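You operate a simulated robot arm through the tools that you are given. There is no shell and no other tool. Be economical: measure what you need, move in short steps, check, and stop when the job is done.

You run a simulated robot arm. Do the job below in one go: nothing can be reset, and whatever is moved stays where it is left.

## Task
Roll up the steamed rice sheet with the brown wooden bar.
Fine: shut the red stub lever, let the box cool under 60 C, draw the tray out, push the bar across and bring it back.
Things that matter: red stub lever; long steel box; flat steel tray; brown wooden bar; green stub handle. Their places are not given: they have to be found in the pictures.

The check looks at the end state, three seconds after you hand in, the way a careful person would. Anything else that was tipped, shoved, dropped, spilled or broken makes it a failure.

## Robot
A 7-joint arm with a two-finger parallel gripper, fixed in place. Base frame: the origin is at the foot of the arm, x ahead of it, y to its left, z up. Lengths are in m, angles in rad, forces in N, time in s.
With the tool pointing down near the work surface it reaches from about 0.24 to 0.68 m from the base axis. Its first joint turns from -1.152 to 1.152 rad. Payload 2.4 kg.
Tool frame: the origin (TCP) lies between the finger pads and is the grasp point; the fingertips stand 0.03 m ahead of it; z points along the fingers, y is the line along which they close. The gripper opens to 0.094 m. The fingers are 0.028 m wide and 0.01 m thick; the gripper's body (0.05 by 0.096 m) begins 0.055 m behind the TCP.
Orientation is that of the tool frame in the base frame, as a unit quaternion [x, y, z, w]. With the fingers straight down and closing along the base's y, the tool's x points along the base's -x, its y along +y and its z along -z.

## Interface
- The arm moves only by the tool step_arm. Its argument "deltas" is a list of rows, each a list of 2 entries, a list of its own where there are three numbers: the shift along the tool's x, y, z in units of 500 mm (1.0 is 500 mm), then the turn, a rotation vector about the tool's x, y, z in units of 60 degrees (1.0 is 60 degrees). In form: [[[x, y, z], [wx, wy, wz]], ...]. A call has 1 to 10 rows; each row is the pose to reach, as a shift and turn from the pose commanded when the call began, along the tool's axes at that moment. "hand" is the closure in counts, from 0 (fully open) to 255 (shut), set as the call begins (left out, the last holds). A call with a number of a shift or a turn outside -1 to 1 is refused whole. Rows are played at 5 a second. More than 0.05 m and 0.15 rad between two rows, or a gripper value outside its range, and nothing of the call is played. Where a pose cannot be reached the arm comes as near as it can. A force on the tool above 40 N (or 10 N above the force at the start of the call, whichever is more), or a blocked arm, ends the call early, and 0.2 s more pass. The fingers move at their own pace (about 0.153 m/s each) and stop on an object; they squeeze with about 26 N. The grip force told is the motor's: it shows also when the fingers shut on nothing. Time passes only in rows, and 0.2 s behind the last, so rows that repeat a pose let the fingers close. The reply holds the time, the measured pose of the TCP, the force on the tool along the base axes, the opening and the grip force, in the units named above and with some noise.
- Cameras (640 x 400 px; columns grow to the right, rows downward): "scene" is fixed at [0.0547, 0.4897, 1.445]; the picture's right is [-0.57, -0.82, 0.00], its down [-0.45, 0.32, -0.83] and it looks along [0.68, -0.48, -0.55] (base axes); focal length 354 px, centre (320, 200). "wrist" rides on the gripper at [-0.037, 0, -0.058] in the tool frame; the picture's right is [0.00, -1.00, 0.00], its down [0.97, 0.00, -0.24] and it looks along [0.24, 0.00, 0.97] (tool axes); focal length 218 px, centre (320, 200).
- camera(camera): a new picture of that camera. It takes no simulated time.
- probe_pixels(camera, pixels): for up to 12 pixels [column, row] of the newest picture of that camera ("zoom" is the newest enlarged one), the place [x, y, z] in the base frame of the surface seen there, good to about 0.003 m. It takes no simulated time.
- zoom(camera, box): a new picture of the part [left, top, right, bottom] of that camera's present view, enlarged. It takes no simulated time.
- close_job(): hands the job in; it is judged then, once.

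Work in short steps. Measure before you move; look again where a grasp or a placing could have gone wrong, and mend it. You have 80 turns and 38 pictures in all, those below and enlarged ones among them. Open the gripper and draw the arm clear of the work before you hand the job in, unless the task says otherwise; then end with one line.

The tools are called as a command line: name --argument value ..., lists and objects as JSON in quotes. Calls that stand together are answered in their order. step_arm: Moves the arm, as the interface text tells. Its arguments: {"type":"object","properties":{"deltas":{"type":"array"},"hand":{"type":"number"}},"required":["deltas"]} The other tools are called the same way: camera (camera) takes a picture; probe_pixels (camera, pixels) gives the place of the surface under pixels of a picture; zoom (camera, box) takes an enlarged picture of a part of a camera's view; close_job () hands the job in.

At the start:

```text
time: 0.0
ee_pos: [0.4284, 0.1244, 1.1632]
ee_rot: [0.0, 1.0, -0.001, 0.0]
ft_force: [0.4, -0.4, -0.4]
finger_gap: 0.0942
finger_force: 0.2
```

scene: 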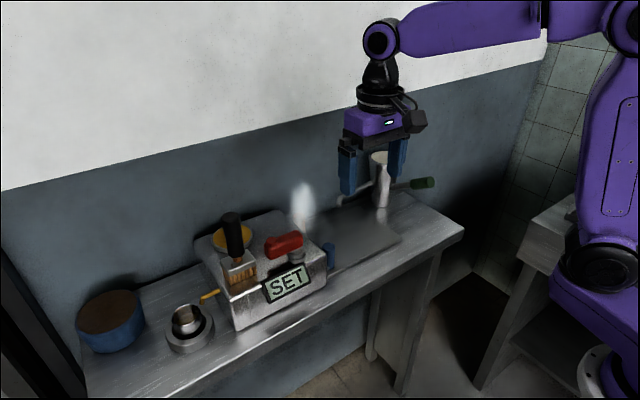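
wrist: 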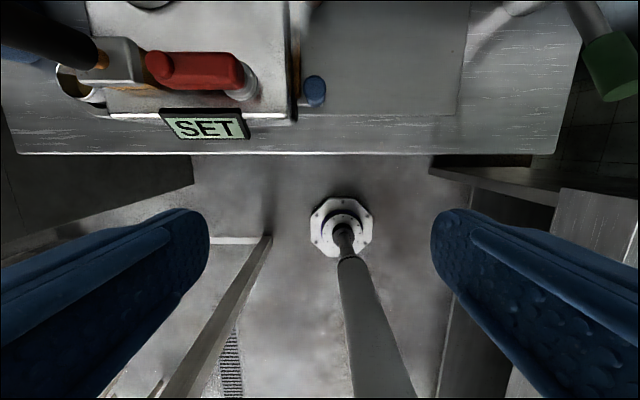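

The scene shows the steel box near (260,265), with the red lever at (284,244) and a green handle at (423,183). I'll enlarge both areas to see the mechanism.

zoom --camera "scene" --box '[180, 170, 340, 340]'

zoom --camera "scene" --box '[290, 120, 470, 280]'

```text
2.35 times, centred on (260, 255) of scene
```

zoom: 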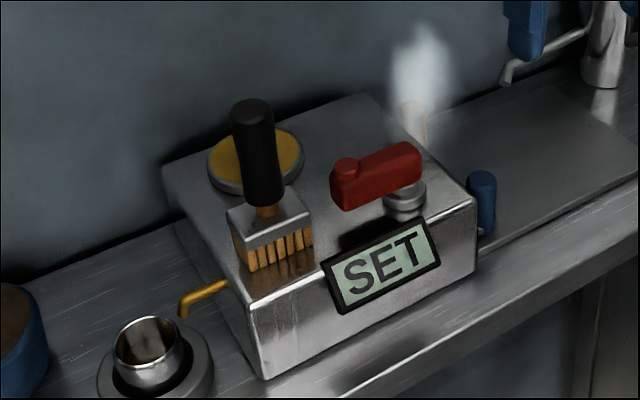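

```text
2.50 times, centred on (380, 200) of scene
```

zoom: 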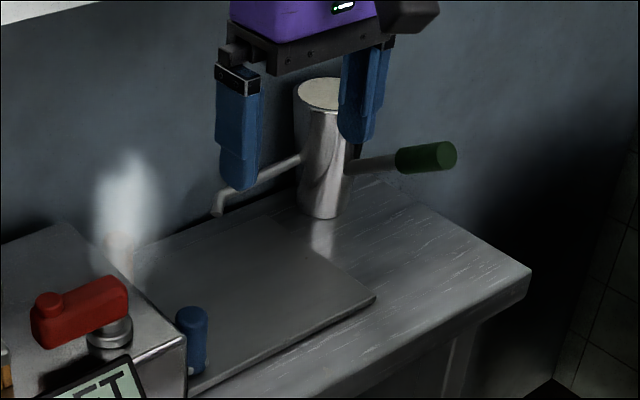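

Next I measure the lever, the box, the blue knob, the steel plate and the green handle.

probe_pixels --camera "scene" --pixels '[[267, 241], [299, 238], [284, 244], [297, 256], [329, 250], [328, 262], [195, 238], [327, 268], [237, 330], [272, 210], [400, 240], [365, 207]]'

probe_pixels --camera "scene" --pixels '[[412, 184], [431, 183], [400, 187], [342, 202], [365, 186], [382, 204], [378, 156], [288, 284], [236, 250], [300, 205], [305, 225], [463, 230]]'

camera --camera "wrist"

```text
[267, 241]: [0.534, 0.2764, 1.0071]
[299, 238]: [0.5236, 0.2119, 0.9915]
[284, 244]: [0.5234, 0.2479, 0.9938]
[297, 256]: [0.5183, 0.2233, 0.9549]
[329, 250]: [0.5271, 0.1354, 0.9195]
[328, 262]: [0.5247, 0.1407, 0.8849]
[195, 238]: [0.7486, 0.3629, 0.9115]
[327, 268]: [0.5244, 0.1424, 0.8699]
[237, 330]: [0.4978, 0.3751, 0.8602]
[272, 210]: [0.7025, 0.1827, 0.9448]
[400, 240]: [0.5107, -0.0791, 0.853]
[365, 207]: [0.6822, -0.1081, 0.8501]
```

```text
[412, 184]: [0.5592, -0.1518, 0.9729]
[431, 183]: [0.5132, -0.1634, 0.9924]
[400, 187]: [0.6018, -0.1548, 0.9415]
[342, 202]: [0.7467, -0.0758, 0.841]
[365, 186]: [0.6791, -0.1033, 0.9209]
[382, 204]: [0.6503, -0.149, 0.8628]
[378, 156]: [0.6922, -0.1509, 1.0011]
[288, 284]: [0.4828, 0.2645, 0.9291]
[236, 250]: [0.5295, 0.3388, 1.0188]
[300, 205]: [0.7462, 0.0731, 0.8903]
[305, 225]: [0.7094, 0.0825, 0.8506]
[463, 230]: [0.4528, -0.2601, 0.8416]
```

```text
33 pictures are left
```

wrist: 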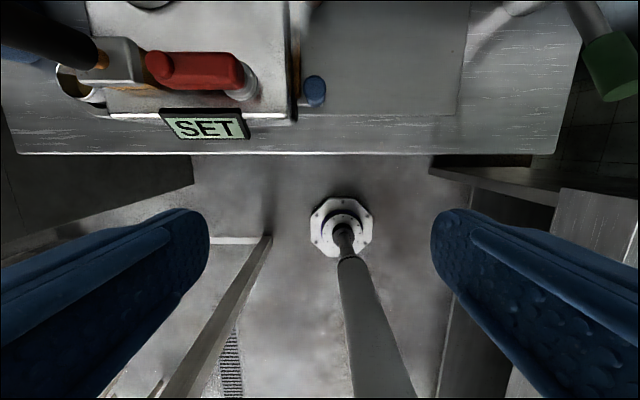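

The wrist camera looks back toward the base, so I move the gripper forward and up, over the steel plate, for a better view from above.

step_arm --deltas '[[[-0.05, -0.05, -0.04], [0, 0, 0]], [[-0.11, -0.1, -0.08], [0, 0, 0]], [[-0.17, -0.15, -0.08], [0, 0, 0]], [[-0.23, -0.2, -0.08], [0, 0, 0]], [[-0.27, -0.2, -0.08], [0, 0, 0]], [[-0.27, -0.2, -0.08], [0, 0, 0]]]'

camera --camera "wrist"

camera --camera "scene"

```text
time: 1.4
ee_pos: [0.5629, 0.0245, 1.202]
ee_rot: [0.001, 1.0, 0.0, 0.0]
ft_force: [0.0, 0.2, -0.2]
finger_gap: 0.0941
finger_force: 0.0
```

```text
32 pictures are left
```

wrist: 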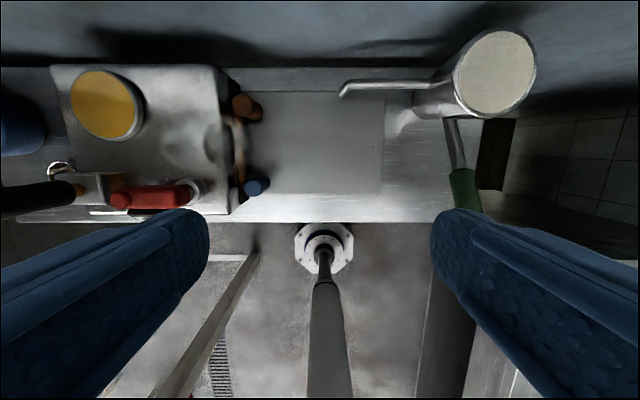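

```text
31 pictures are left
```

scene: 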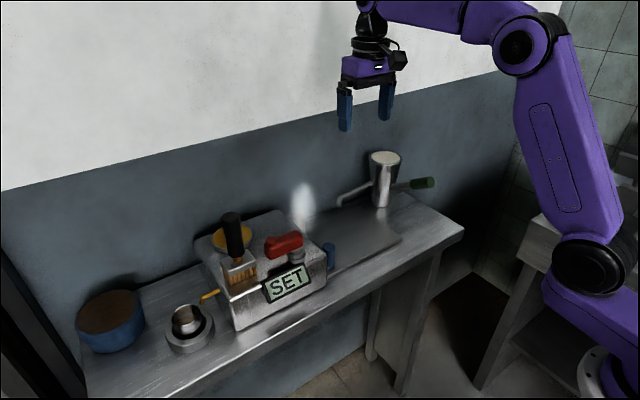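

zoom --camera "wrist" --box '[180, 70, 300, 220]'

zoom --camera "wrist" --box '[40, 60, 250, 220]'

probe_pixels --camera "wrist" --pixels '[[255, 105], [241, 103], [238, 135], [238, 160], [255, 188], [235, 197], [228, 205], [215, 72], [383, 95], [380, 190], [262, 95], [250, 165]]'

```text
2.67 times, centred on (240, 145) of wrist
```

zoom: 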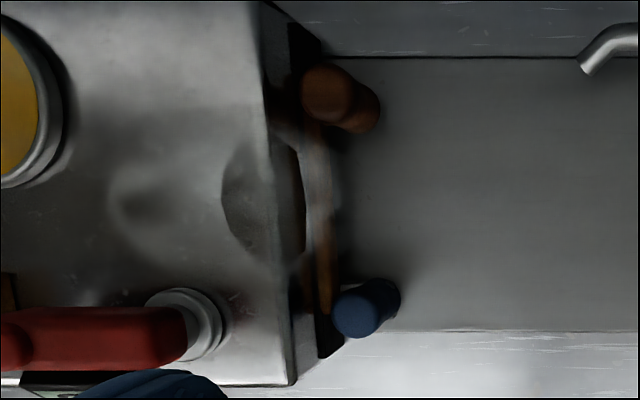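

```text
2.50 times, centred on (145, 140) of wrist
```

zoom: 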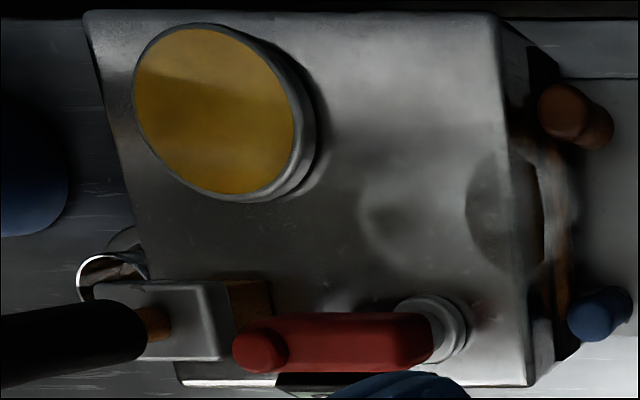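

```text
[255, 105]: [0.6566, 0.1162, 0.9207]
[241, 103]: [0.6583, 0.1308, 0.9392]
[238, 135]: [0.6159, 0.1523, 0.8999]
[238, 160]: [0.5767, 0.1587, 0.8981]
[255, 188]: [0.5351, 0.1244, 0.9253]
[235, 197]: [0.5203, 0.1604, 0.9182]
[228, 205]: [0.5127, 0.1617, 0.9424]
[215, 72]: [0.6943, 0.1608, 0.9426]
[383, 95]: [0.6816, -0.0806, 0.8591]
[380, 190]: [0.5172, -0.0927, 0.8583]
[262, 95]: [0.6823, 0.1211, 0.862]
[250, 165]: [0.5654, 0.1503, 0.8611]
```

A blue post at (0.53,0.13), a brown post at (0.657,0.123) and a thin brown bar between them stand at the box's mouth. I tilt the wrist to look at the mouth from the front.

step_arm --deltas '[[[0, -0.04, 0.02], [-0.14, 0, 0]], [[0, -0.08, 0.05], [-0.28, 0, 0]], [[0, -0.12, 0.08], [-0.42, 0, 0]], [[0, -0.16, 0.12], [-0.56, 0, 0]], [[0, -0.2, 0.16], [-0.7, 0, 0]], [[0, -0.24, 0.2], [-0.84, 0, 0]], [[0, -0.24, 0.2], [-0.84, 0, 0]]]'

camera --camera "wrist"

```text
time: 3.0
ee_pos: [0.561, -0.0981, 1.1042]
ee_rot: [0.0, 0.905, 0.426, 0.001]
ft_force: [0.0, 0.4, -0.5]
finger_gap: 0.094
finger_force: 0.1
```

```text
28 pictures are left
```

wrist: 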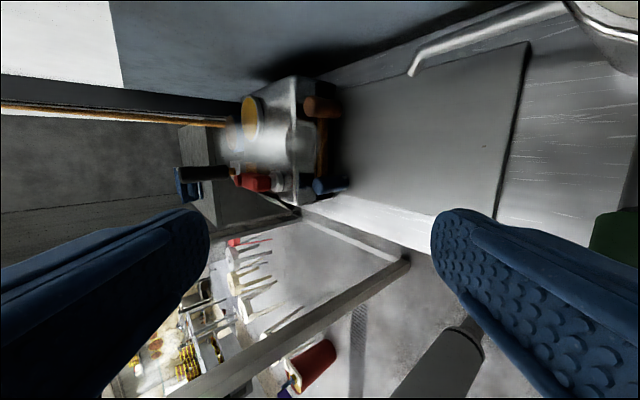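

zoom --camera "wrist" --box '[225, 65, 385, 215]'

probe_pixels --camera "wrist" --pixels '[[309, 105], [325, 105], [338, 108], [318, 150], [321, 170], [318, 188], [330, 188], [345, 185], [323, 130], [310, 140], [313, 165], [335, 150]]'

```text
2.67 times, centred on (305, 140) of wrist
```

zoom: 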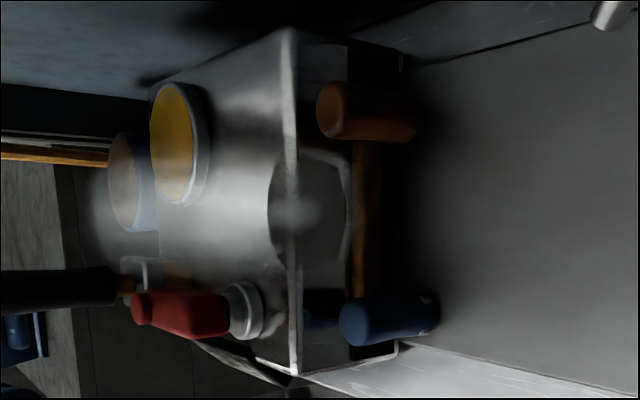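

```text
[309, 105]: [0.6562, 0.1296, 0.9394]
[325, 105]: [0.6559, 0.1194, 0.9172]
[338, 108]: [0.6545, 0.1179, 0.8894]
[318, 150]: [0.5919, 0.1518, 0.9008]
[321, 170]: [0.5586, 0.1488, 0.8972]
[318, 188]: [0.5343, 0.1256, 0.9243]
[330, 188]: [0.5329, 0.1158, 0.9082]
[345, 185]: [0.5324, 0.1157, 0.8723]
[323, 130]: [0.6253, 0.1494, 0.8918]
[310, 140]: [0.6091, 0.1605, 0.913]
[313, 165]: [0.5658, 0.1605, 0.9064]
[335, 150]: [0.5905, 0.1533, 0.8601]
```

Blue post carries a bracket to the tray; the brown post carries the wooden bar. I measure the pot's spout (412,72), the green handle and the plate edges, because they could lie in the tray's path.

probe_pixels --camera "wrist" --pixels '[[412, 70], [422, 52], [470, 38], [540, 12], [600, 15], [620, 235], [525, 50], [500, 180], [345, 92], [330, 205], [300, 205], [450, 120]]'

probe_pixels --camera "scene" --pixels '[[340, 200], [350, 194], [366, 187], [383, 160], [370, 160], [398, 160], [415, 185], [431, 182], [383, 205]]'

zoom --camera "scene" --box '[300, 130, 460, 280]'

```text
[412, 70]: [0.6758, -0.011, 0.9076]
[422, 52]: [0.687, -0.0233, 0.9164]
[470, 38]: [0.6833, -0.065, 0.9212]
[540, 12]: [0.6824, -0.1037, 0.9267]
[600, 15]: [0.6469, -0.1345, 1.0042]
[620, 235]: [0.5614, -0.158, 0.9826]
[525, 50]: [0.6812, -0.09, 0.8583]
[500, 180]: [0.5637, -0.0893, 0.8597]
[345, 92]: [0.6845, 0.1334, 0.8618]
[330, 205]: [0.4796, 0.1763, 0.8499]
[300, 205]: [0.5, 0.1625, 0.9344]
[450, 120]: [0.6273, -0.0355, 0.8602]
```

```text
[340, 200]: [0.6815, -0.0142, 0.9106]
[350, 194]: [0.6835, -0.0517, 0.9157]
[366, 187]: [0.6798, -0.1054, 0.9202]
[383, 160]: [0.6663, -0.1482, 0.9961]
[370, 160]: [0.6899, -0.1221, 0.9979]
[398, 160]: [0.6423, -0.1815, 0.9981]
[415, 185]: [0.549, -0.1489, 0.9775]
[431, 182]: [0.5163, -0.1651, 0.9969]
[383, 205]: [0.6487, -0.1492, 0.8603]
```

```text
2.67 times, centred on (380, 205) of scene
```

zoom: 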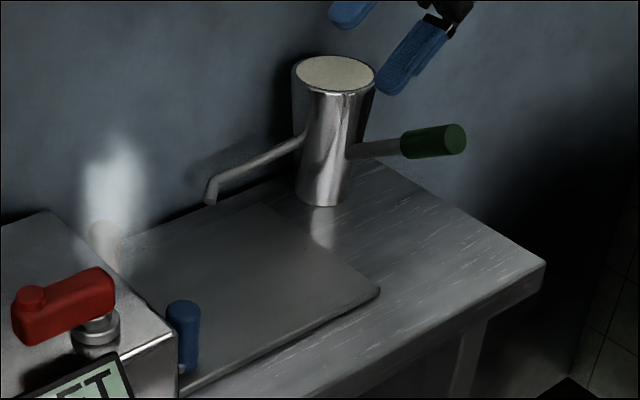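

The spout runs along x≈0.683 at z≈0.915, so it clears the bar post (x≈0.656) by only a little. Now a closer look at the lever for marks showing which way it shuts.

zoom --camera "scene" --box '[215, 205, 335, 305]'

probe_pixels --camera "zoom" --pixels '[[285, 150], [285, 180], [265, 215], [350, 195], [430, 130], [437, 160], [390, 140], [430, 205], [440, 240], [170, 190], [185, 235], [320, 300]]'

```text
4.00 times, centred on (275, 255) of scene
```

zoom: 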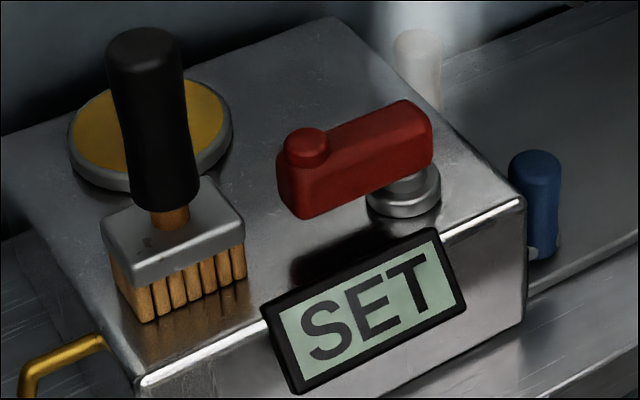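

```text
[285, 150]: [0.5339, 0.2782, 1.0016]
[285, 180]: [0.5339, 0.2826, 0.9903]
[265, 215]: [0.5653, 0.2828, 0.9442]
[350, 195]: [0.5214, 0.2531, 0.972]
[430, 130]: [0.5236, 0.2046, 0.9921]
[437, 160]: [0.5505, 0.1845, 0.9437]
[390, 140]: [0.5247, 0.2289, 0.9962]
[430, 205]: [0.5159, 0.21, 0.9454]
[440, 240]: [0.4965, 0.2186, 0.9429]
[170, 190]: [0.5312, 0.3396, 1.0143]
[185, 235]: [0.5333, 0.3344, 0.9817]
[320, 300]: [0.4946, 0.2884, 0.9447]
```

The lever runs from its pivot near (0.535,0.215) to y≈0.285 at z≈0.985, with the brush beyond y≈0.31. I untilt the gripper, close it, and will then push the lever's end gently clockwise (+x).

step_arm --deltas '[[[0, 0, 0], [0.14, 0, 0]], [[0, 0, 0], [0.28, 0, 0]], [[0, 0, 0], [0.42, 0, 0]], [[0, 0, 0], [0.56, 0, 0]], [[0, 0, 0], [0.7, 0, 0]], [[0, 0, 0], [0.84, 0, 0]], [[0, 0, 0], [0.84, 0, 0]]]' --hand 255

```text
time: 4.6
ee_pos: [0.5618, -0.0979, 1.1038]
ee_rot: [0.0, 1.0, -0.001, -0.001]
ft_force: [-0.4, 0.2, -0.2]
finger_gap: 0.0
finger_force: 26.0
```

Fingers shut at (0.562,-0.098,1.104). I move to in front of the lever end at about (0.485,0.27), then lower.

step_arm --deltas '[[[0.02, 0.09, 0], [0, 0, 0]], [[0.04, 0.18, 0], [0, 0, 0]], [[0.06, 0.27, 0], [0, 0, 0]], [[0.08, 0.36, 0], [0, 0, 0]], [[0.1, 0.45, 0], [0, 0, 0]], [[0.12, 0.54, 0], [0, 0, 0]], [[0.14, 0.63, 0], [0, 0, 0]], [[0.154, 0.7, 0], [0, 0, 0]], [[0.154, 0.736, 0.03], [0, 0, 0]], [[0.154, 0.736, 0.03], [0, 0, 0]]]'

camera --camera "wrist"

```text
time: 6.8
ee_pos: [0.4842, 0.272, 1.0891]
ee_rot: [0.0, 1.0, 0.0, 0.0]
ft_force: [-0.3, 0.6, -0.6]
finger_gap: 0.0
finger_force: 26.1
```

```text
24 pictures are left
```

wrist: 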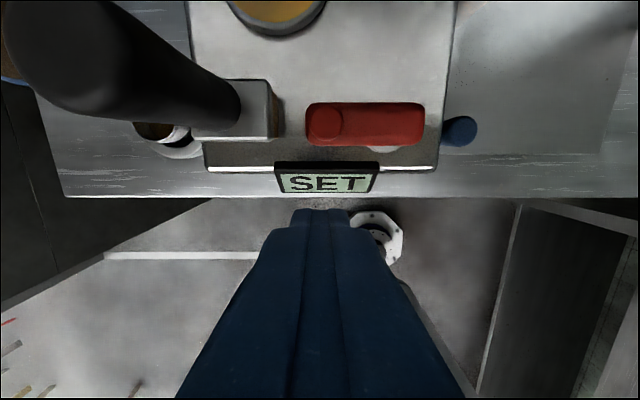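

The lever spans pixels x 305–422 here. Before lowering I check the brush handle's extent for clearance from the gripper body.

probe_pixels --camera "wrist" --pixels '[[235, 105], [200, 80], [160, 60], [110, 60], [275, 105], [270, 90], [310, 125], [418, 125], [360, 145], [360, 104], [325, 165], [325, 125]]'

```text
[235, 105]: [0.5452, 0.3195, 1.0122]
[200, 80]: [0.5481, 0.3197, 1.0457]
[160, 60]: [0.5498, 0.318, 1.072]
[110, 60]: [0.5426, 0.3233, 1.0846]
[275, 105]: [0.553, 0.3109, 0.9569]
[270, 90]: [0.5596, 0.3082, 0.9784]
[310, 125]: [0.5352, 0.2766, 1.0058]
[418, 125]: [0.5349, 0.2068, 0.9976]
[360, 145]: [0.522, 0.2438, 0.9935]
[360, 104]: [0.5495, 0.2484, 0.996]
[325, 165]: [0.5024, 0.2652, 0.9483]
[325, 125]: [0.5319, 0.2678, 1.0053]
```

The brush handle's face is at y≈0.318, so I keep the TCP at y≤0.255. I lower in front of the lever at y=0.25.

step_arm --deltas '[[[0, -0.044, 0], [0, 0, 0]], [[0, -0.044, 0.09], [0, 0, 0]], [[0, -0.044, 0.186], [0, 0, 0]], [[0, -0.044, 0.186], [0, 0, 0]]]'

step_arm --deltas '[[[-0.04, 0, 0], [0, 0, 0]], [[-0.06, 0, 0], [0, 0, 0]], [[-0.08, 0, 0], [0, 0, 0]], [[-0.08, 0, 0], [0, 0, 0]]]'

camera --camera "wrist"

```text
time: 7.8
ee_pos: [0.4827, 0.2483, 0.9952]
ee_rot: [0.0, 1.0, 0.0, 0.0]
ft_force: [0.0, -0.4, 0.2]
finger_gap: 0.0
finger_force: 26.0
```

```text
time: 8.8
ee_pos: [0.5236, 0.2507, 0.9964]
ee_rot: [-0.001, 1.0, 0.001, 0.0]
ft_force: [-2.1, 13.9, -0.5]
finger_gap: 0.0
finger_force: 25.9
```

```text
23 pictures are left
```

wrist: 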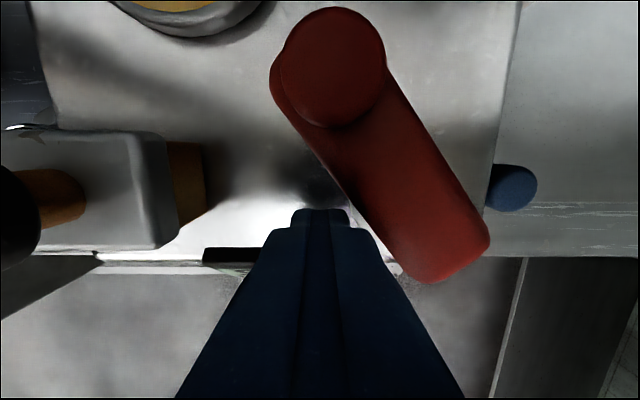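

The lever has turned about 50° clockwise. I continue along the arc to bring it to point along +x.

step_arm --deltas '[[[-0.02, 0, 0], [0, 0, 0]], [[-0.04, 0, 0], [0, 0, 0]], [[-0.06, -0.005, 0], [0, 0, 0]], [[-0.08, -0.012, 0], [0, 0, 0]], [[-0.1, -0.02, 0], [0, 0, 0]], [[-0.1, -0.02, 0], [0, 0, 0]]]'

camera --camera "scene"

```text
time: 10.2
ee_pos: [0.5729, 0.2426, 0.9959]
ee_rot: [-0.002, 1.0, 0.002, -0.001]
ft_force: [-11.3, 17.6, -0.9]
finger_gap: 0.0002
finger_force: 25.8
```

```text
22 pictures are left
```

scene: 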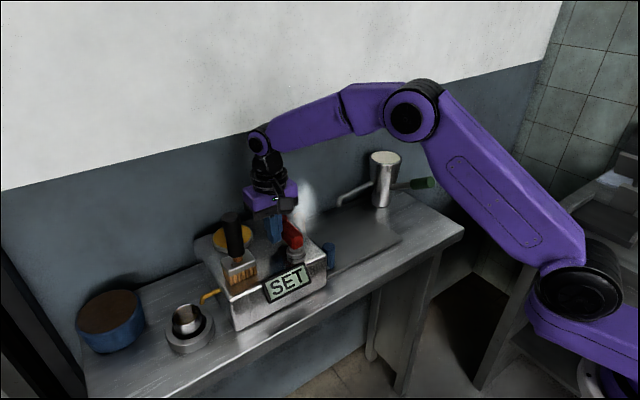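

Still resisting (17 N) and "SET" still shows. I push a bit more toward -y and look at the lever from the wrist.

step_arm --deltas '[[[0, -0.012, 0], [0, 0, 0]], [[0, -0.024, 0], [0, 0, 0]], [[0, -0.036, 0], [0, 0, 0]], [[0, -0.036, 0], [0, 0, 0]]]'

camera --camera "wrist"

```text
time: 10.7
ee_pos: [0.5719, 0.2431, 0.9969]
ee_rot: [-0.007, 1.0, 0.006, 0.004]
ft_force: [1.5, 4.7, -0.9]
finger_gap: 0.0
finger_force: 26.0
stopped in row 2: the force on the tool passed its limit (the readings are from after the stop); the commanded pose is now the measured one
```

```text
21 pictures are left
```

wrist: 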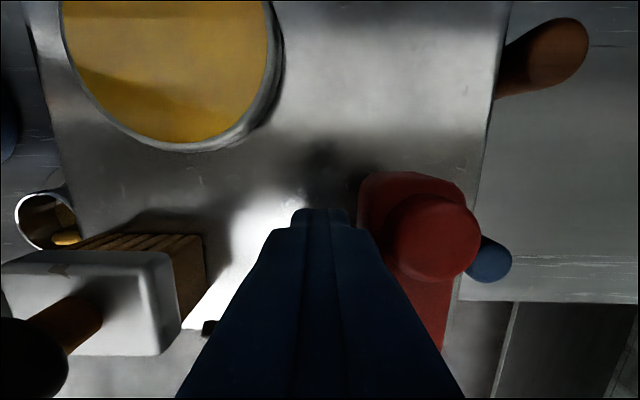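

The lever is hard against its stop, pointing along +x, and no steam shows at the mouth. I back off in +y and rise, then check the scene.

step_arm --deltas '[[[0, 0.016, 0], [0, 0, 0]], [[0, 0.016, -0.06], [0, 0, 0]], [[0, 0.016, -0.15], [0, 0, 0]], [[0, -0.06, -0.24], [0, 0, 0]], [[0.06, -0.14, -0.24], [0, 0, 0]], [[0.12, -0.22, -0.24], [0, 0, 0]], [[0.18, -0.3, -0.24], [0, 0, 0]], [[0.2, -0.38, -0.24], [0, 0, 0]]]' --hand 255

zoom --camera "scene" --box '[180, 150, 420, 340]'

```text
refused: row 4 steps farther than a row can; nothing moved
```

```text
2.11 times, centred on (300, 245) of scene
```

zoom: 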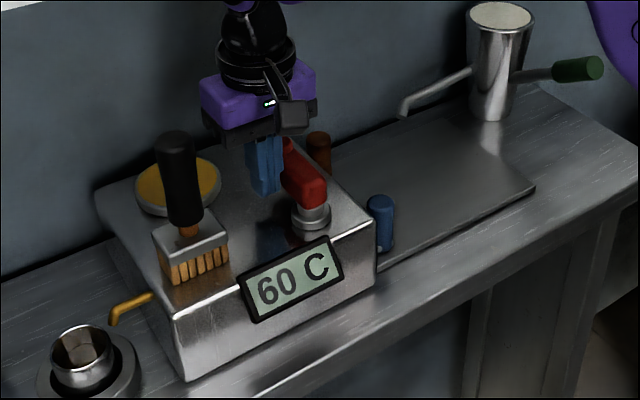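

The display now reads 60 C and the steam is off. The retreat was refused for too large a step, so I repeat it in smaller ones, which also gives it time to cool.

step_arm --deltas '[[[0, 0.016, 0], [0, 0, 0]], [[0, 0.016, -0.06], [0, 0, 0]], [[0, 0.016, -0.14], [0, 0, 0]], [[0, -0.02, -0.22], [0, 0, 0]], [[0.03, -0.1, -0.24], [0, 0, 0]], [[0.06, -0.18, -0.24], [0, 0, 0]], [[0.09, -0.26, -0.24], [0, 0, 0]], [[0.12, -0.34, -0.24], [0, 0, 0]], [[0.12, -0.4, -0.24], [0, 0, 0]], [[0.12, -0.44, -0.24], [0, 0, 0]]]' --hand 0

zoom --camera "scene" --box '[180, 150, 420, 340]'

```text
time: 11.1
ee_pos: [0.5711, 0.2767, 1.0001]
ee_rot: [-0.022, 0.999, 0.023, 0.018]
ft_force: [19.9, 50.1, -10.4]
finger_gap: 0.0667
finger_force: 0.0
stopped in row 2: the force on the tool passed its limit (the readings are from after the stop); the commanded pose is now the measured one
```

```text
2.11 times, centred on (300, 245) of scene
```

zoom: 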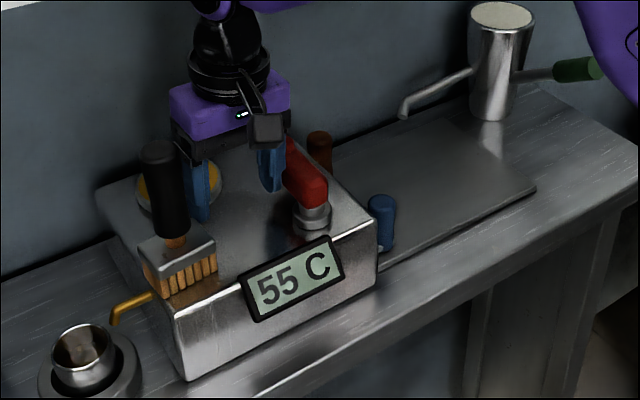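

My mistake: opening the hand as the retreat began spread the fingers, and one appears to have nudged the brush (it now sits nearer the box's left edge). I close the fingers in place first, so that nothing else gets touched.

step_arm --deltas '[[[0, 0, 0], [0, 0, 0]], [[0, 0, 0], [0, 0, 0]], [[0, 0, 0], [0, 0, 0]]]' --hand 255

zoom --camera "scene" --box '[180, 170, 340, 340]'

```text
time: 11.9
ee_pos: [0.5705, 0.2597, 0.9978]
ee_rot: [-0.013, 1.0, 0.013, 0.009]
ft_force: [0.2, 0.7, -0.7]
finger_gap: 0.0001
finger_force: 26.2
```

```text
2.35 times, centred on (260, 255) of scene
```

zoom: 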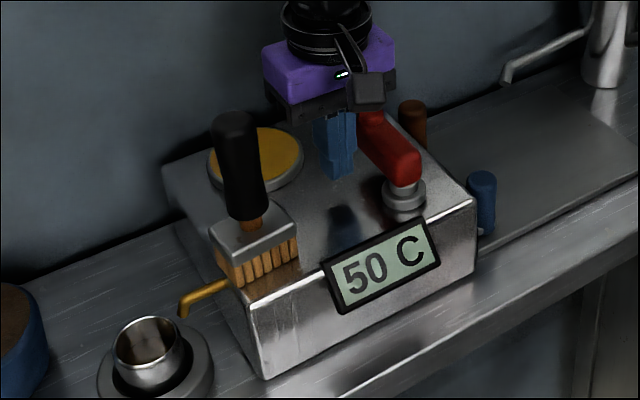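

Fingers are shut and clear of everything at (0.57,0.26,1.0); the display reads 50 C. I rise straight up and move aside, then measure how far the brush moved.

step_arm --deltas '[[[0, 0, -0.06], [0, 0, 0]], [[0, 0, -0.14], [0, 0, 0]], [[0, 0, -0.22], [0, 0, 0]], [[0, 0, -0.3], [0, 0, 0]], [[0, -0.08, -0.32], [0, 0, 0]], [[0, -0.16, -0.32], [0, 0, 0]], [[0, -0.16, -0.32], [0, 0, 0]]]'

zoom --camera "scene" --box '[215, 205, 335, 305]'

probe_pixels --camera "zoom" --pixels '[[150, 250], [200, 225], [130, 235], [110, 265], [170, 205], [110, 80], [145, 60], [400, 170], [340, 130]]'

```text
time: 13.5
ee_pos: [0.5688, 0.1777, 1.1548]
ee_rot: [-0.012, 1.0, 0.014, 0.011]
ft_force: [-0.2, 0.1, -0.5]
finger_gap: 0.0001
finger_force: 26.2
```

```text
4.00 times, centred on (275, 255) of scene
```

zoom: 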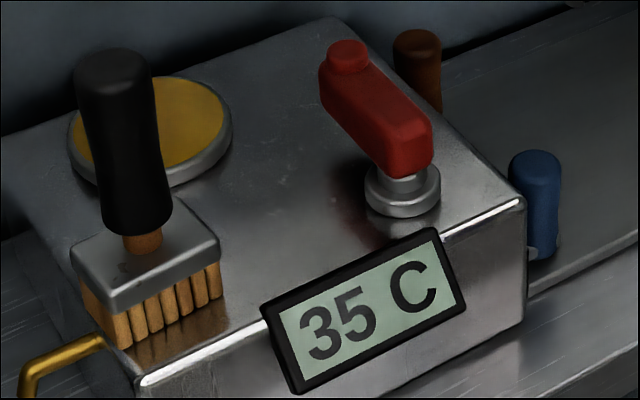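

```text
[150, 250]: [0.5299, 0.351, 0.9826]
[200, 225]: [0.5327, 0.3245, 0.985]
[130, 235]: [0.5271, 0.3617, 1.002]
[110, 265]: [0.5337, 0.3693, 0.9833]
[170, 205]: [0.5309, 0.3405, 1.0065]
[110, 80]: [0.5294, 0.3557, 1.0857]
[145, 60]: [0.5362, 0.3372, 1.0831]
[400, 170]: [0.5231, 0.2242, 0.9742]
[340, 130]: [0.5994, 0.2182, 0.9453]
```

The lever is shut, the display reads 35 C, and the brush slid roughly 18–20 mm toward +y. I will put it back by gripping its handle from above, so first I straighten the gripper and go above the handle to measure.

step_arm --deltas '[[[0, 0, -0.04], [0.027, 0.021, 0.023]], [[0.02, 0.08, -0.04], [0.027, 0.021, 0.023]], [[0.04, 0.16, -0.04], [0.027, 0.021, 0.023]], [[0.05, 0.24, -0.04], [0.027, 0.021, 0.023]], [[0.06, 0.32, -0.04], [0.027, 0.021, 0.023]], [[0.068, 0.34, -0.04], [0.027, 0.021, 0.023]], [[0.068, 0.34, -0.04], [0.027, 0.021, 0.023]]]' --hand 0

camera --camera "wrist"

```text
time: 15.1
ee_pos: [0.5328, 0.3425, 1.1789]
ee_rot: [0.0, 1.0, 0.0, -0.001]
ft_force: [-0.4, -0.2, 0.4]
finger_gap: 0.0942
finger_force: 0.1
```

```text
16 pictures are left
```

wrist: 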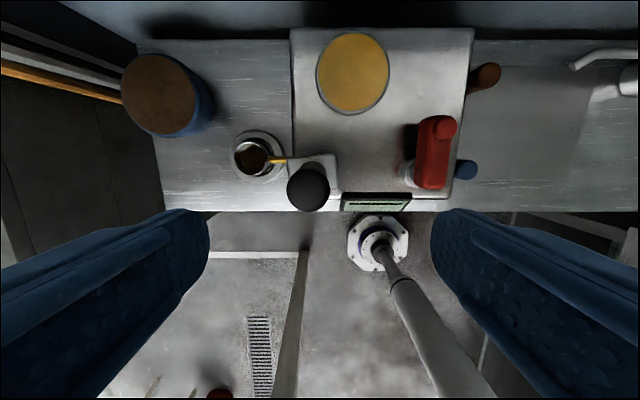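

I measure the handle's top (308,188) and the block corners (291,158), (336,155), (338,195).

probe_pixels --camera "wrist" --pixels '[[308, 188], [291, 188], [326, 188], [308, 172], [308, 206], [333, 157], [292, 159], [335, 190], [294, 60], [294, 150], [312, 178], [280, 160]]'

```text
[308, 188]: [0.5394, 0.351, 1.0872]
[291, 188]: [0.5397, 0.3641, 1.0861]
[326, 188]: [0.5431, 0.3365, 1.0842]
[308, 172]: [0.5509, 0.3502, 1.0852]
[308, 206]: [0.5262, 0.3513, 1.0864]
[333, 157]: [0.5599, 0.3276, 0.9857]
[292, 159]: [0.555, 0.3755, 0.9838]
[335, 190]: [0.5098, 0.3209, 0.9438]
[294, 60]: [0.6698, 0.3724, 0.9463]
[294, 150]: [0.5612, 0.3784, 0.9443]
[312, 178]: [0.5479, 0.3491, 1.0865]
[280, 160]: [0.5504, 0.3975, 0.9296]
```

The handle centre is now (0.539,0.351), and the block corner moved from y 0.308 to 0.3275, so the shift is about 19 mm in +y. I lower over the handle with the fingers open, stopping above its top with the palm.

step_arm --deltas '[[[-0.012, 0.017, 0.04], [0, 0, 0]], [[-0.012, 0.017, 0.12], [0, 0, 0]], [[-0.012, 0.017, 0.2], [0, 0, 0]], [[-0.012, 0.017, 0.266], [0, 0, 0]], [[-0.012, 0.017, 0.266], [0, 0, 0]]]'

step_arm --deltas '[[[0, 0, 0], [0, 0, 0]], [[0, 0, 0], [0, 0, 0]], [[0, 0, 0], [0, 0, 0]]]' --hand 255

```text
time: 16.3
ee_pos: [0.5388, 0.3519, 1.0474]
ee_rot: [-0.001, 1.0, 0.001, 0.0]
ft_force: [0.3, 0.6, 1.2]
finger_gap: 0.0938
finger_force: 0.1
```

```text
time: 17.1
ee_pos: [0.5378, 0.3513, 1.046]
ee_rot: [0.0, 1.0, 0.0, -0.001]
ft_force: [0.5, -0.4, -0.6]
finger_gap: 0.0299
finger_force: 25.9
```

The handle is gripped at a 30 mm gap. I lift 4 mm, shift 19 mm in -y, lower again, then check the force.

step_arm --deltas '[[[0, 0, -0.008], [0, 0, 0]], [[0, -0.019, -0.008], [0, 0, 0]], [[0, -0.038, -0.008], [0, 0, 0]], [[0, -0.038, -0.008], [0, 0, 0]], [[0, -0.038, -0.002], [0, 0, 0]], [[0, -0.038, 0.0], [0, 0, 0]], [[0, -0.038, 0.0], [0, 0, 0]]]'

```text
time: 18.7
ee_pos: [0.5367, 0.3338, 1.0474]
ee_rot: [-0.001, 1.0, 0.001, -0.001]
ft_force: [0.1, -0.3, 4.0]
finger_gap: 0.0301
finger_force: 26.0
```

Force +4 N in z shows the brush rests on the box again. I open the fingers in place, then rise.

step_arm --deltas '[[[0, 0, 0], [0, 0, 0]], [[0, 0, 0], [0, 0, 0]], [[0, 0, 0], [0, 0, 0]], [[0, 0, -0.08], [0, 0, 0]], [[0, 0, -0.16], [0, 0, 0]], [[0, 0, -0.24], [0, 0, 0]], [[0, -0.08, -0.26], [0, 0, 0]], [[0, -0.16, -0.26], [0, 0, 0]], [[0, -0.24, -0.26], [0, 0, 0]], [[0, -0.3, -0.26], [0, 0, 0]]]' --hand 0

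zoom --camera "scene" --box '[215, 205, 335, 305]'

```text
time: 20.9
ee_pos: [0.5363, 0.1849, 1.1751]
ee_rot: [-0.001, 1.0, 0.0, -0.003]
ft_force: [0.1, 0.0, -0.8]
finger_gap: 0.094
finger_force: 0.0
```

```text
4.00 times, centred on (275, 255) of scene
```

zoom: 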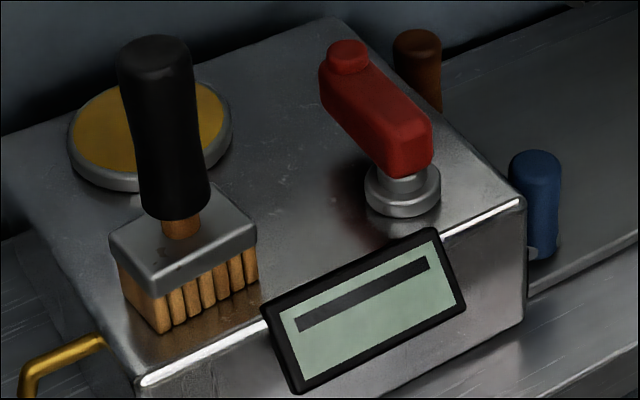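

The brush is upright and within about 1 cm of where it stood; the display shows a dash, so the box is cool. For the tray's blue post (0.532,0.126, top 0.925) I turn the gripper 90° so it closes along x, since the box wall leaves no room for a finger behind the post.

step_arm --deltas '[[[0, -0.03, 0], [0, 0, 0.14]], [[0, -0.06, 0], [0, 0, 0.28]], [[0, -0.09, 0], [0, 0, 0.42]], [[0, -0.116, 0], [0, 0, 0.56]], [[0, -0.116, 0], [0, 0, 0.7]], [[0, -0.116, 0], [0, 0, 0.84]], [[0, -0.116, 0], [0, 0, 0.98]], [[0, -0.116, 0], [0, 0, 0.98]]]' --hand 60

step_arm --deltas '[[[0, 0, 0], [0, 0, 0.13]], [[0, 0, 0], [0, 0, 0.26]], [[0, 0, 0], [0, 0, 0.39]], [[0, 0, 0], [0, 0, 0.52]], [[0, 0, 0], [0, 0, 0.52]]]'

camera --camera "wrist"

```text
time: 22.7
ee_pos: [0.5372, 0.1255, 1.1782]
ee_rot: [0.491, 0.871, -0.001, -0.001]
ft_force: [-0.1, -0.3, -0.5]
finger_gap: 0.072
finger_force: 0.1
```

```text
time: 23.9
ee_pos: [0.537, 0.1254, 1.1782]
ee_rot: [0.708, 0.706, 0.0, 0.0]
ft_force: [0.3, 0.3, 0.6]
finger_gap: 0.0717
finger_force: 0.0
```

```text
14 pictures are left
```

wrist: 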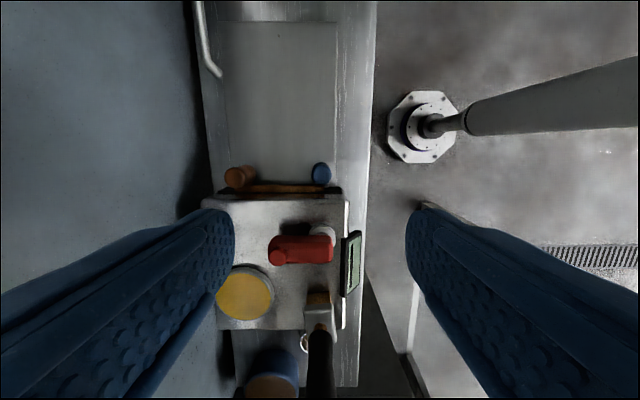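

Here the blue post is at (320,174) and the brown post at (238,177), joined to the bar at (285,189). I measure them.

probe_pixels --camera "wrist" --pixels '[[320, 170], [313, 172], [329, 172], [321, 178], [321, 164], [236, 176], [230, 176], [244, 176], [285, 189], [262, 190], [300, 189], [285, 194]]'

```text
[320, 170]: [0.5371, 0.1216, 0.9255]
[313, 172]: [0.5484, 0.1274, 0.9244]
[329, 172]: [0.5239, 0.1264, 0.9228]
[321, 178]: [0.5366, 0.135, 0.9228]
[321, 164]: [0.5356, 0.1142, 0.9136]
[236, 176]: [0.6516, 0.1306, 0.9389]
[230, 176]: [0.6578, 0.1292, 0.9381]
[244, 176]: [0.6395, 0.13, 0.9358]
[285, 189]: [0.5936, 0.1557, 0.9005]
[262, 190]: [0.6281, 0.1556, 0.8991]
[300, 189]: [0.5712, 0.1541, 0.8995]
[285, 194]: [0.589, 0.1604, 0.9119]
```

The blue post's centre is (0.536,0.126), right under the gripper. I descend to z≈0.908, then close.

step_arm --deltas '[[[0.0, 0, 0.09], [0, 0, 0]], [[0.0, 0, 0.18], [0, 0, 0]], [[0.0, 0, 0.27], [0, 0, 0]], [[0.0, 0, 0.36], [0, 0, 0]], [[0, 0, 0.45], [0, 0, 0]], [[0, 0, 0.54], [0, 0, 0]], [[0, 0, 0.54], [0, 0, 0]]]'

step_arm --deltas '[[[0, 0, 0], [0, 0, 0]], [[0, 0, 0], [0, 0, 0]], [[0, 0, 0], [0, 0, 0]]]' --hand 255

```text
time: 25.5
ee_pos: [0.5351, 0.126, 0.9082]
ee_rot: [0.707, 0.707, -0.001, -0.001]
ft_force: [0.3, 0.0, 0.5]
finger_gap: 0.0722
finger_force: 0.0
```

```text
time: 26.3
ee_pos: [0.535, 0.1264, 0.9082]
ee_rot: [0.706, 0.708, -0.002, -0.001]
ft_force: [-4.2, 0.0, -4.2]
finger_gap: 0.0294
finger_force: 45.1
```

The post is gripped (29 mm gap). I pull slowly in -y by 6 cm and look.

step_arm --deltas '[[[-0.02, 0, 0], [0, 0, 0]], [[-0.04, 0, 0], [0, 0, 0]], [[-0.06, 0, 0], [0, 0, 0]], [[-0.08, 0, 0], [0, 0, 0]], [[-0.1, 0, 0], [0, 0, 0]], [[-0.12, 0, 0], [0, 0, 0]], [[-0.12, 0, 0], [0, 0, 0]]]'

zoom --camera "scene" --box '[250, 130, 450, 290]'

```text
time: 27.9
ee_pos: [0.5351, 0.0649, 0.9063]
ee_rot: [0.706, 0.708, -0.002, -0.003]
ft_force: [-29.3, 5.5, 25.8]
finger_gap: 0.0291
finger_force: 45.2
```

```text
2.50 times, centred on (350, 210) of scene
```

zoom: 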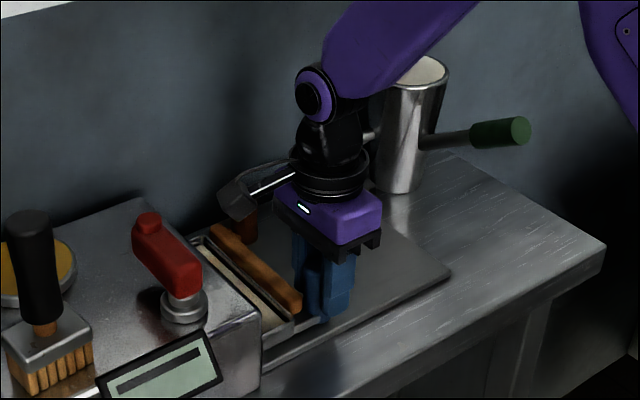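

The tray slides out with the bar riding at its front edge, and the far side of the gripper stays clear of the green handle. I keep pulling.

step_arm --deltas '[[[-0.02, 0, 0], [0, 0, 0]], [[-0.04, 0, 0], [0, 0, 0]], [[-0.06, 0, 0], [0, 0, 0]], [[-0.08, 0, 0], [0, 0, 0]], [[-0.1, 0, 0], [0, 0, 0]], [[-0.12, 0, 0], [0, 0, 0]], [[-0.14, 0, 0], [0, 0, 0]], [[-0.16, 0, 0], [0, 0, 0]], [[-0.16, 0, 0], [0, 0, 0]]]'

zoom --camera "scene" --box '[250, 130, 450, 290]'

```text
time: 29.9
ee_pos: [0.5354, -0.015, 0.9066]
ee_rot: [0.707, 0.707, -0.002, -0.003]
ft_force: [-22.2, 3.5, 15.8]
finger_gap: 0.029
finger_force: 45.3
```

```text
2.50 times, centred on (350, 210) of scene
```

zoom: 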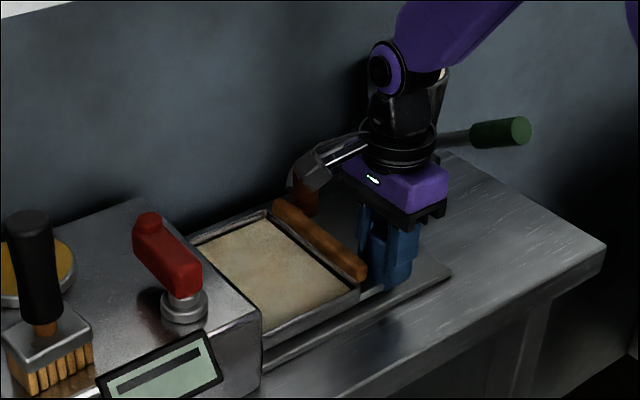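

About 14 cm is out, and the cream-coloured sheet shows on the tray. I pull a few centimetres more, watching the force and the green handle.

step_arm --deltas '[[[-0.02, 0, 0], [0, 0, 0]], [[-0.04, 0, 0], [0, 0, 0]], [[-0.06, 0, 0], [0, 0, 0]], [[-0.08, 0, 0], [0, 0, 0]], [[-0.1, 0, 0], [0, 0, 0]], [[-0.11, 0, 0], [0, 0, 0]], [[-0.11, 0, 0], [0, 0, 0]]]'

zoom --camera "scene" --box '[250, 130, 450, 290]'

```text
time: 30.6
ee_pos: [0.5351, -0.0343, 0.9063]
ee_rot: [0.706, 0.708, -0.004, -0.004]
ft_force: [-11.3, -1.3, 7.9]
finger_gap: 0.029
finger_force: 44.9
stopped in row 3: the force on the tool passed its limit (the readings are from after the stop); the commanded pose is now the measured one
```

```text
2.50 times, centred on (350, 210) of scene
```

zoom: 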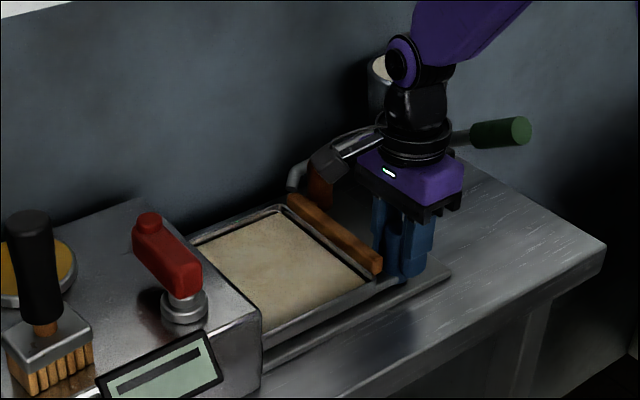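

It stopped at a total travel of 0.16 m, the spout hasn't moved in the picture, and the force drops to a few newtons, so this looks like the tray's end stop. I release in place, rise and look from above.

step_arm --deltas '[[[0, 0, 0], [0, 0, 0]], [[0, 0, 0], [0, 0, 0]], [[0, 0, -0.06], [0, 0, 0]], [[0, 0, -0.14], [0, 0, 0]], [[0, 0, -0.22], [0, 0, 0]], [[0, 0, -0.3], [0, 0, 0]], [[0, 0, -0.38], [0, 0, 0]], [[0, 0.05, -0.46], [0, 0, 0]], [[0, 0.1, -0.5], [0, 0, 0]], [[0, 0.12, -0.5], [0, 0, 0]]]' --hand 60

camera --camera "wrist"

```text
time: 32.8
ee_pos: [0.5995, -0.0325, 1.1554]
ee_rot: [0.706, 0.708, -0.003, -0.005]
ft_force: [-0.7, -0.2, 0.1]
finger_gap: 0.072
finger_force: 0.0
```

```text
10 pictures are left
```

wrist: 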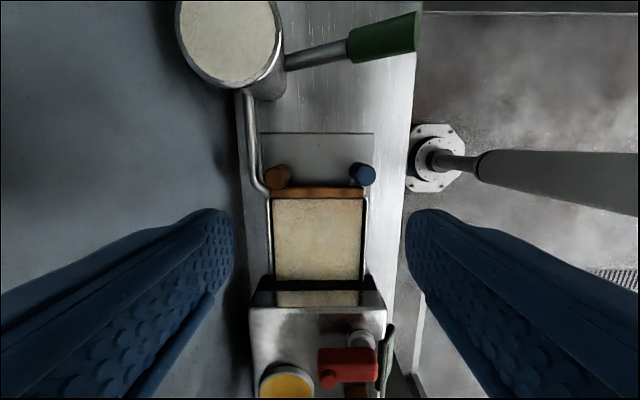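

The tray, sheet and bar are clear to see. I measure the posts, bar, sheet ends and spout tip here.

probe_pixels --camera "wrist" --pixels '[[278, 173], [268, 173], [287, 173], [363, 171], [285, 193], [355, 194], [320, 193], [320, 210], [320, 275], [262, 188], [253, 165], [320, 198]]'

zoom --camera "wrist" --box '[230, 120, 400, 320]'

```text
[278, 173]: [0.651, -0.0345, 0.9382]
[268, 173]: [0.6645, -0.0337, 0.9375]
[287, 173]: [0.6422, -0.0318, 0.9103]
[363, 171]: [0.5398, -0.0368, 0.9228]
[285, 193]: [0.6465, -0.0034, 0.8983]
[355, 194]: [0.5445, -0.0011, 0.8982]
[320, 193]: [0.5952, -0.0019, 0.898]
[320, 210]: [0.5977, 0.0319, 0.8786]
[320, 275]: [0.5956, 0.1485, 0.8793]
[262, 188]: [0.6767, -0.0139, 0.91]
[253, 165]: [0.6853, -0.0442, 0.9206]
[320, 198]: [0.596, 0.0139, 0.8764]
```

```text
2.00 times, centred on (315, 220) of wrist
```

zoom: 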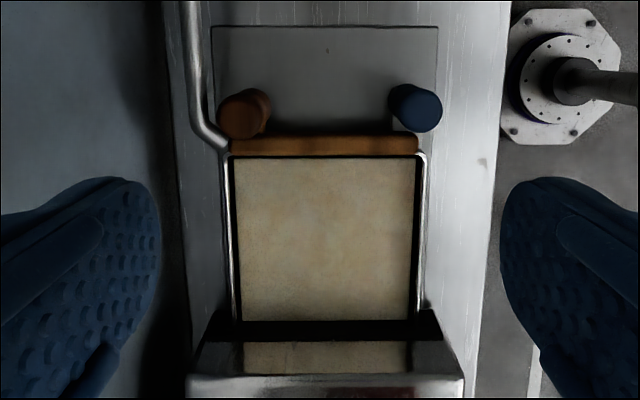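

The bar post is at (0.651,-0.033, top 0.939), and the whole sheet (y 0.01–0.15) is out. The spout passes beside it at x≈0.677, so I turn the gripper back to close along y and go above the post, biased slightly toward -x.

step_arm --deltas '[[[0, 0.04, 0], [0, 0, -0.14]], [[0, 0.08, 0], [0, 0, -0.28]], [[0, 0.097, 0], [0, 0, -0.42]], [[0, 0.097, 0], [0, 0, -0.56]], [[0, 0.097, 0], [0, 0, -0.7]], [[0, 0.097, 0], [0, 0, -0.84]], [[0, 0.097, 0], [0, 0, -0.98]], [[0, 0.097, 0], [0, 0, -0.98]]]' --hand 120

step_arm --deltas '[[[0, 0, 0], [0, 0, -0.13]], [[0, 0, 0], [0, 0, -0.26]], [[0, 0, 0], [0, 0, -0.39]], [[0, 0, 0], [0, 0, -0.52]], [[0, 0, 0], [0, 0, -0.52]]]'

```text
time: 34.5
ee_pos: [0.6426, -0.0329, 1.1531]
ee_rot: [0.267, 0.964, -0.001, -0.006]
ft_force: [0.0, 0.1, -0.4]
finger_gap: 0.0495
finger_force: 0.1
out of reach, approached as far as the arm can: row 3, 4, 5, 6, 7, 8
```

```text
time: 35.8
ee_pos: [0.644, -0.0327, 1.1533]
ee_rot: [-0.001, 1.0, -0.001, -0.005]
ft_force: [0.0, -0.2, -0.4]
finger_gap: 0.0501
finger_force: 0.1
```

The gripper is straight again at (0.644,-0.033,1.153), at the edge of reach up here. I descend to just above the post and check the position.

step_arm --deltas '[[[0, 0, 0.09], [0, 0, 0]], [[0, 0, 0.18], [0, 0, 0]], [[0, 0, 0.27], [0, 0, 0]], [[0, 0, 0.34], [0, 0, 0]], [[0, 0, 0.34], [0, 0, 0]]]'

zoom --camera "scene" --box '[270, 140, 430, 260]'

```text
time: 37.0
ee_pos: [0.6398, -0.0343, 0.9842]
ee_rot: [-0.001, 1.0, 0.0, -0.006]
ft_force: [0.2, 0.3, 0.3]
finger_gap: 0.0494
finger_force: 0.1
```

```text
3.33 times, centred on (350, 200) of scene
```

zoom: 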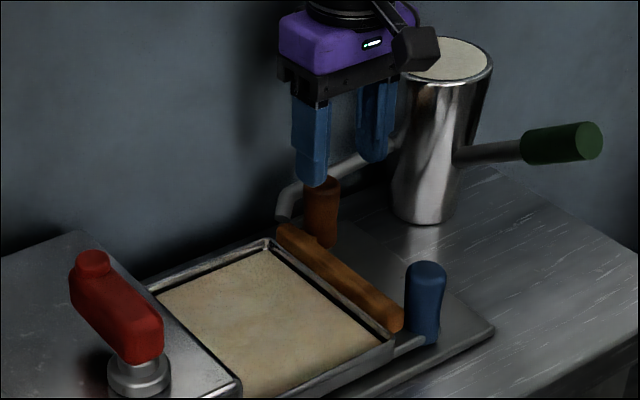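

The fingers straddle the post. I shift 7 mm in +x and lower 47 mm, then close.

step_arm --deltas '[[[-0.014, 0.002, 0], [0, 0, 0]], [[-0.014, 0.002, 0.05], [0, 0, 0]], [[-0.014, 0.002, 0.095], [0, 0, 0]], [[-0.014, 0.002, 0.095], [0, 0, 0]]]'

step_arm --deltas '[[[0, 0, 0], [0, 0, 0]], [[0, 0, 0], [0, 0, 0]]]' --hand 255

```text
time: 38.0
ee_pos: [0.6461, -0.031, 0.9347]
ee_rot: [-0.001, 1.0, 0.0, -0.006]
ft_force: [-0.2, -0.4, -0.9]
finger_gap: 0.0499
finger_force: 0.1
```

```text
time: 38.5
ee_pos: [0.6464, -0.0316, 0.9354]
ee_rot: [-0.002, 1.0, 0.0, -0.007]
ft_force: [0.2, 3.1, -3.1]
finger_gap: 0.0312
finger_force: 45.2
```

The bar post is gripped (31 mm gap). I push it +y across the sheet in small steps, about 8 cm first.

step_arm --deltas '[[[0, 0.02, 0], [0, 0, 0]], [[0, 0.04, 0], [0, 0, 0]], [[0, 0.06, 0], [0, 0, 0]], [[0, 0.08, 0], [0, 0, 0]], [[0, 0.1, 0], [0, 0, 0]], [[0, 0.12, 0], [0, 0, 0]], [[0, 0.14, 0], [0, 0, 0]], [[0, 0.16, 0], [0, 0, 0]], [[0, 0.16, 0], [0, 0, 0]]]'

zoom --camera "scene" --box '[270, 140, 430, 260]'

```text
time: 40.5
ee_pos: [0.6456, 0.048, 0.935]
ee_rot: [0.0, 1.0, 0.0, -0.006]
ft_force: [-0.6, -1.0, -9.1]
finger_gap: 0.0312
finger_force: 44.5
```

```text
3.33 times, centred on (350, 200) of scene
```

zoom: 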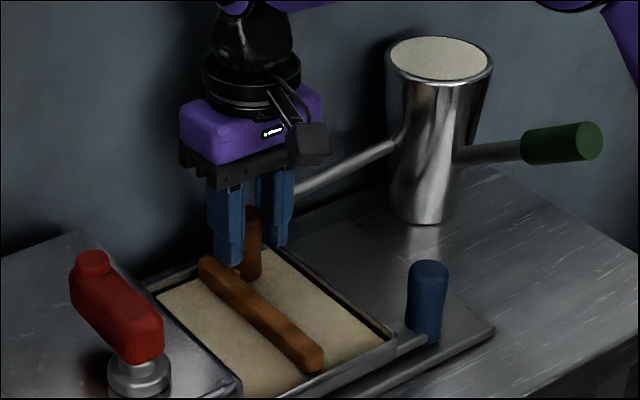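

The bar slides freely, halfway across, with the tray staying put. I continue to the far end, stopping on any resistance.

step_arm --deltas '[[[0, 0.02, 0], [0, 0, 0]], [[0, 0.04, 0], [0, 0, 0]], [[0, 0.06, 0], [0, 0, 0]], [[0, 0.08, 0], [0, 0, 0]], [[0, 0.1, 0], [0, 0, 0]], [[0, 0.11, 0], [0, 0, 0]], [[0, 0.12, 0], [0, 0, 0]], [[0, 0.12, 0], [0, 0, 0]]]'

zoom --camera "scene" --box '[270, 140, 430, 260]'

```text
time: 42.4
ee_pos: [0.6468, 0.1076, 0.9338]
ee_rot: [-0.001, 1.0, 0.0, -0.005]
ft_force: [-7.7, -5.2, 7.4]
finger_gap: 0.0312
finger_force: 45.1
```

```text
3.33 times, centred on (350, 200) of scene
```

zoom: 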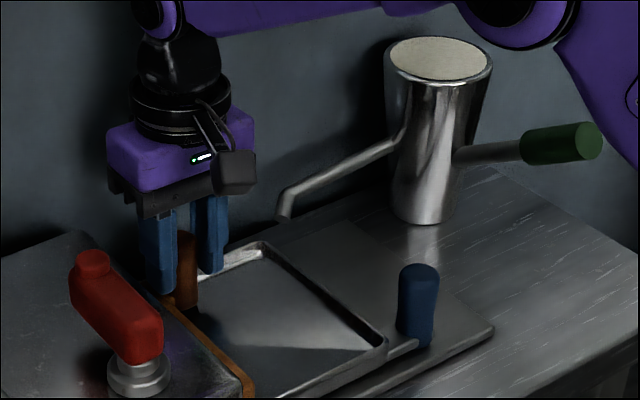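

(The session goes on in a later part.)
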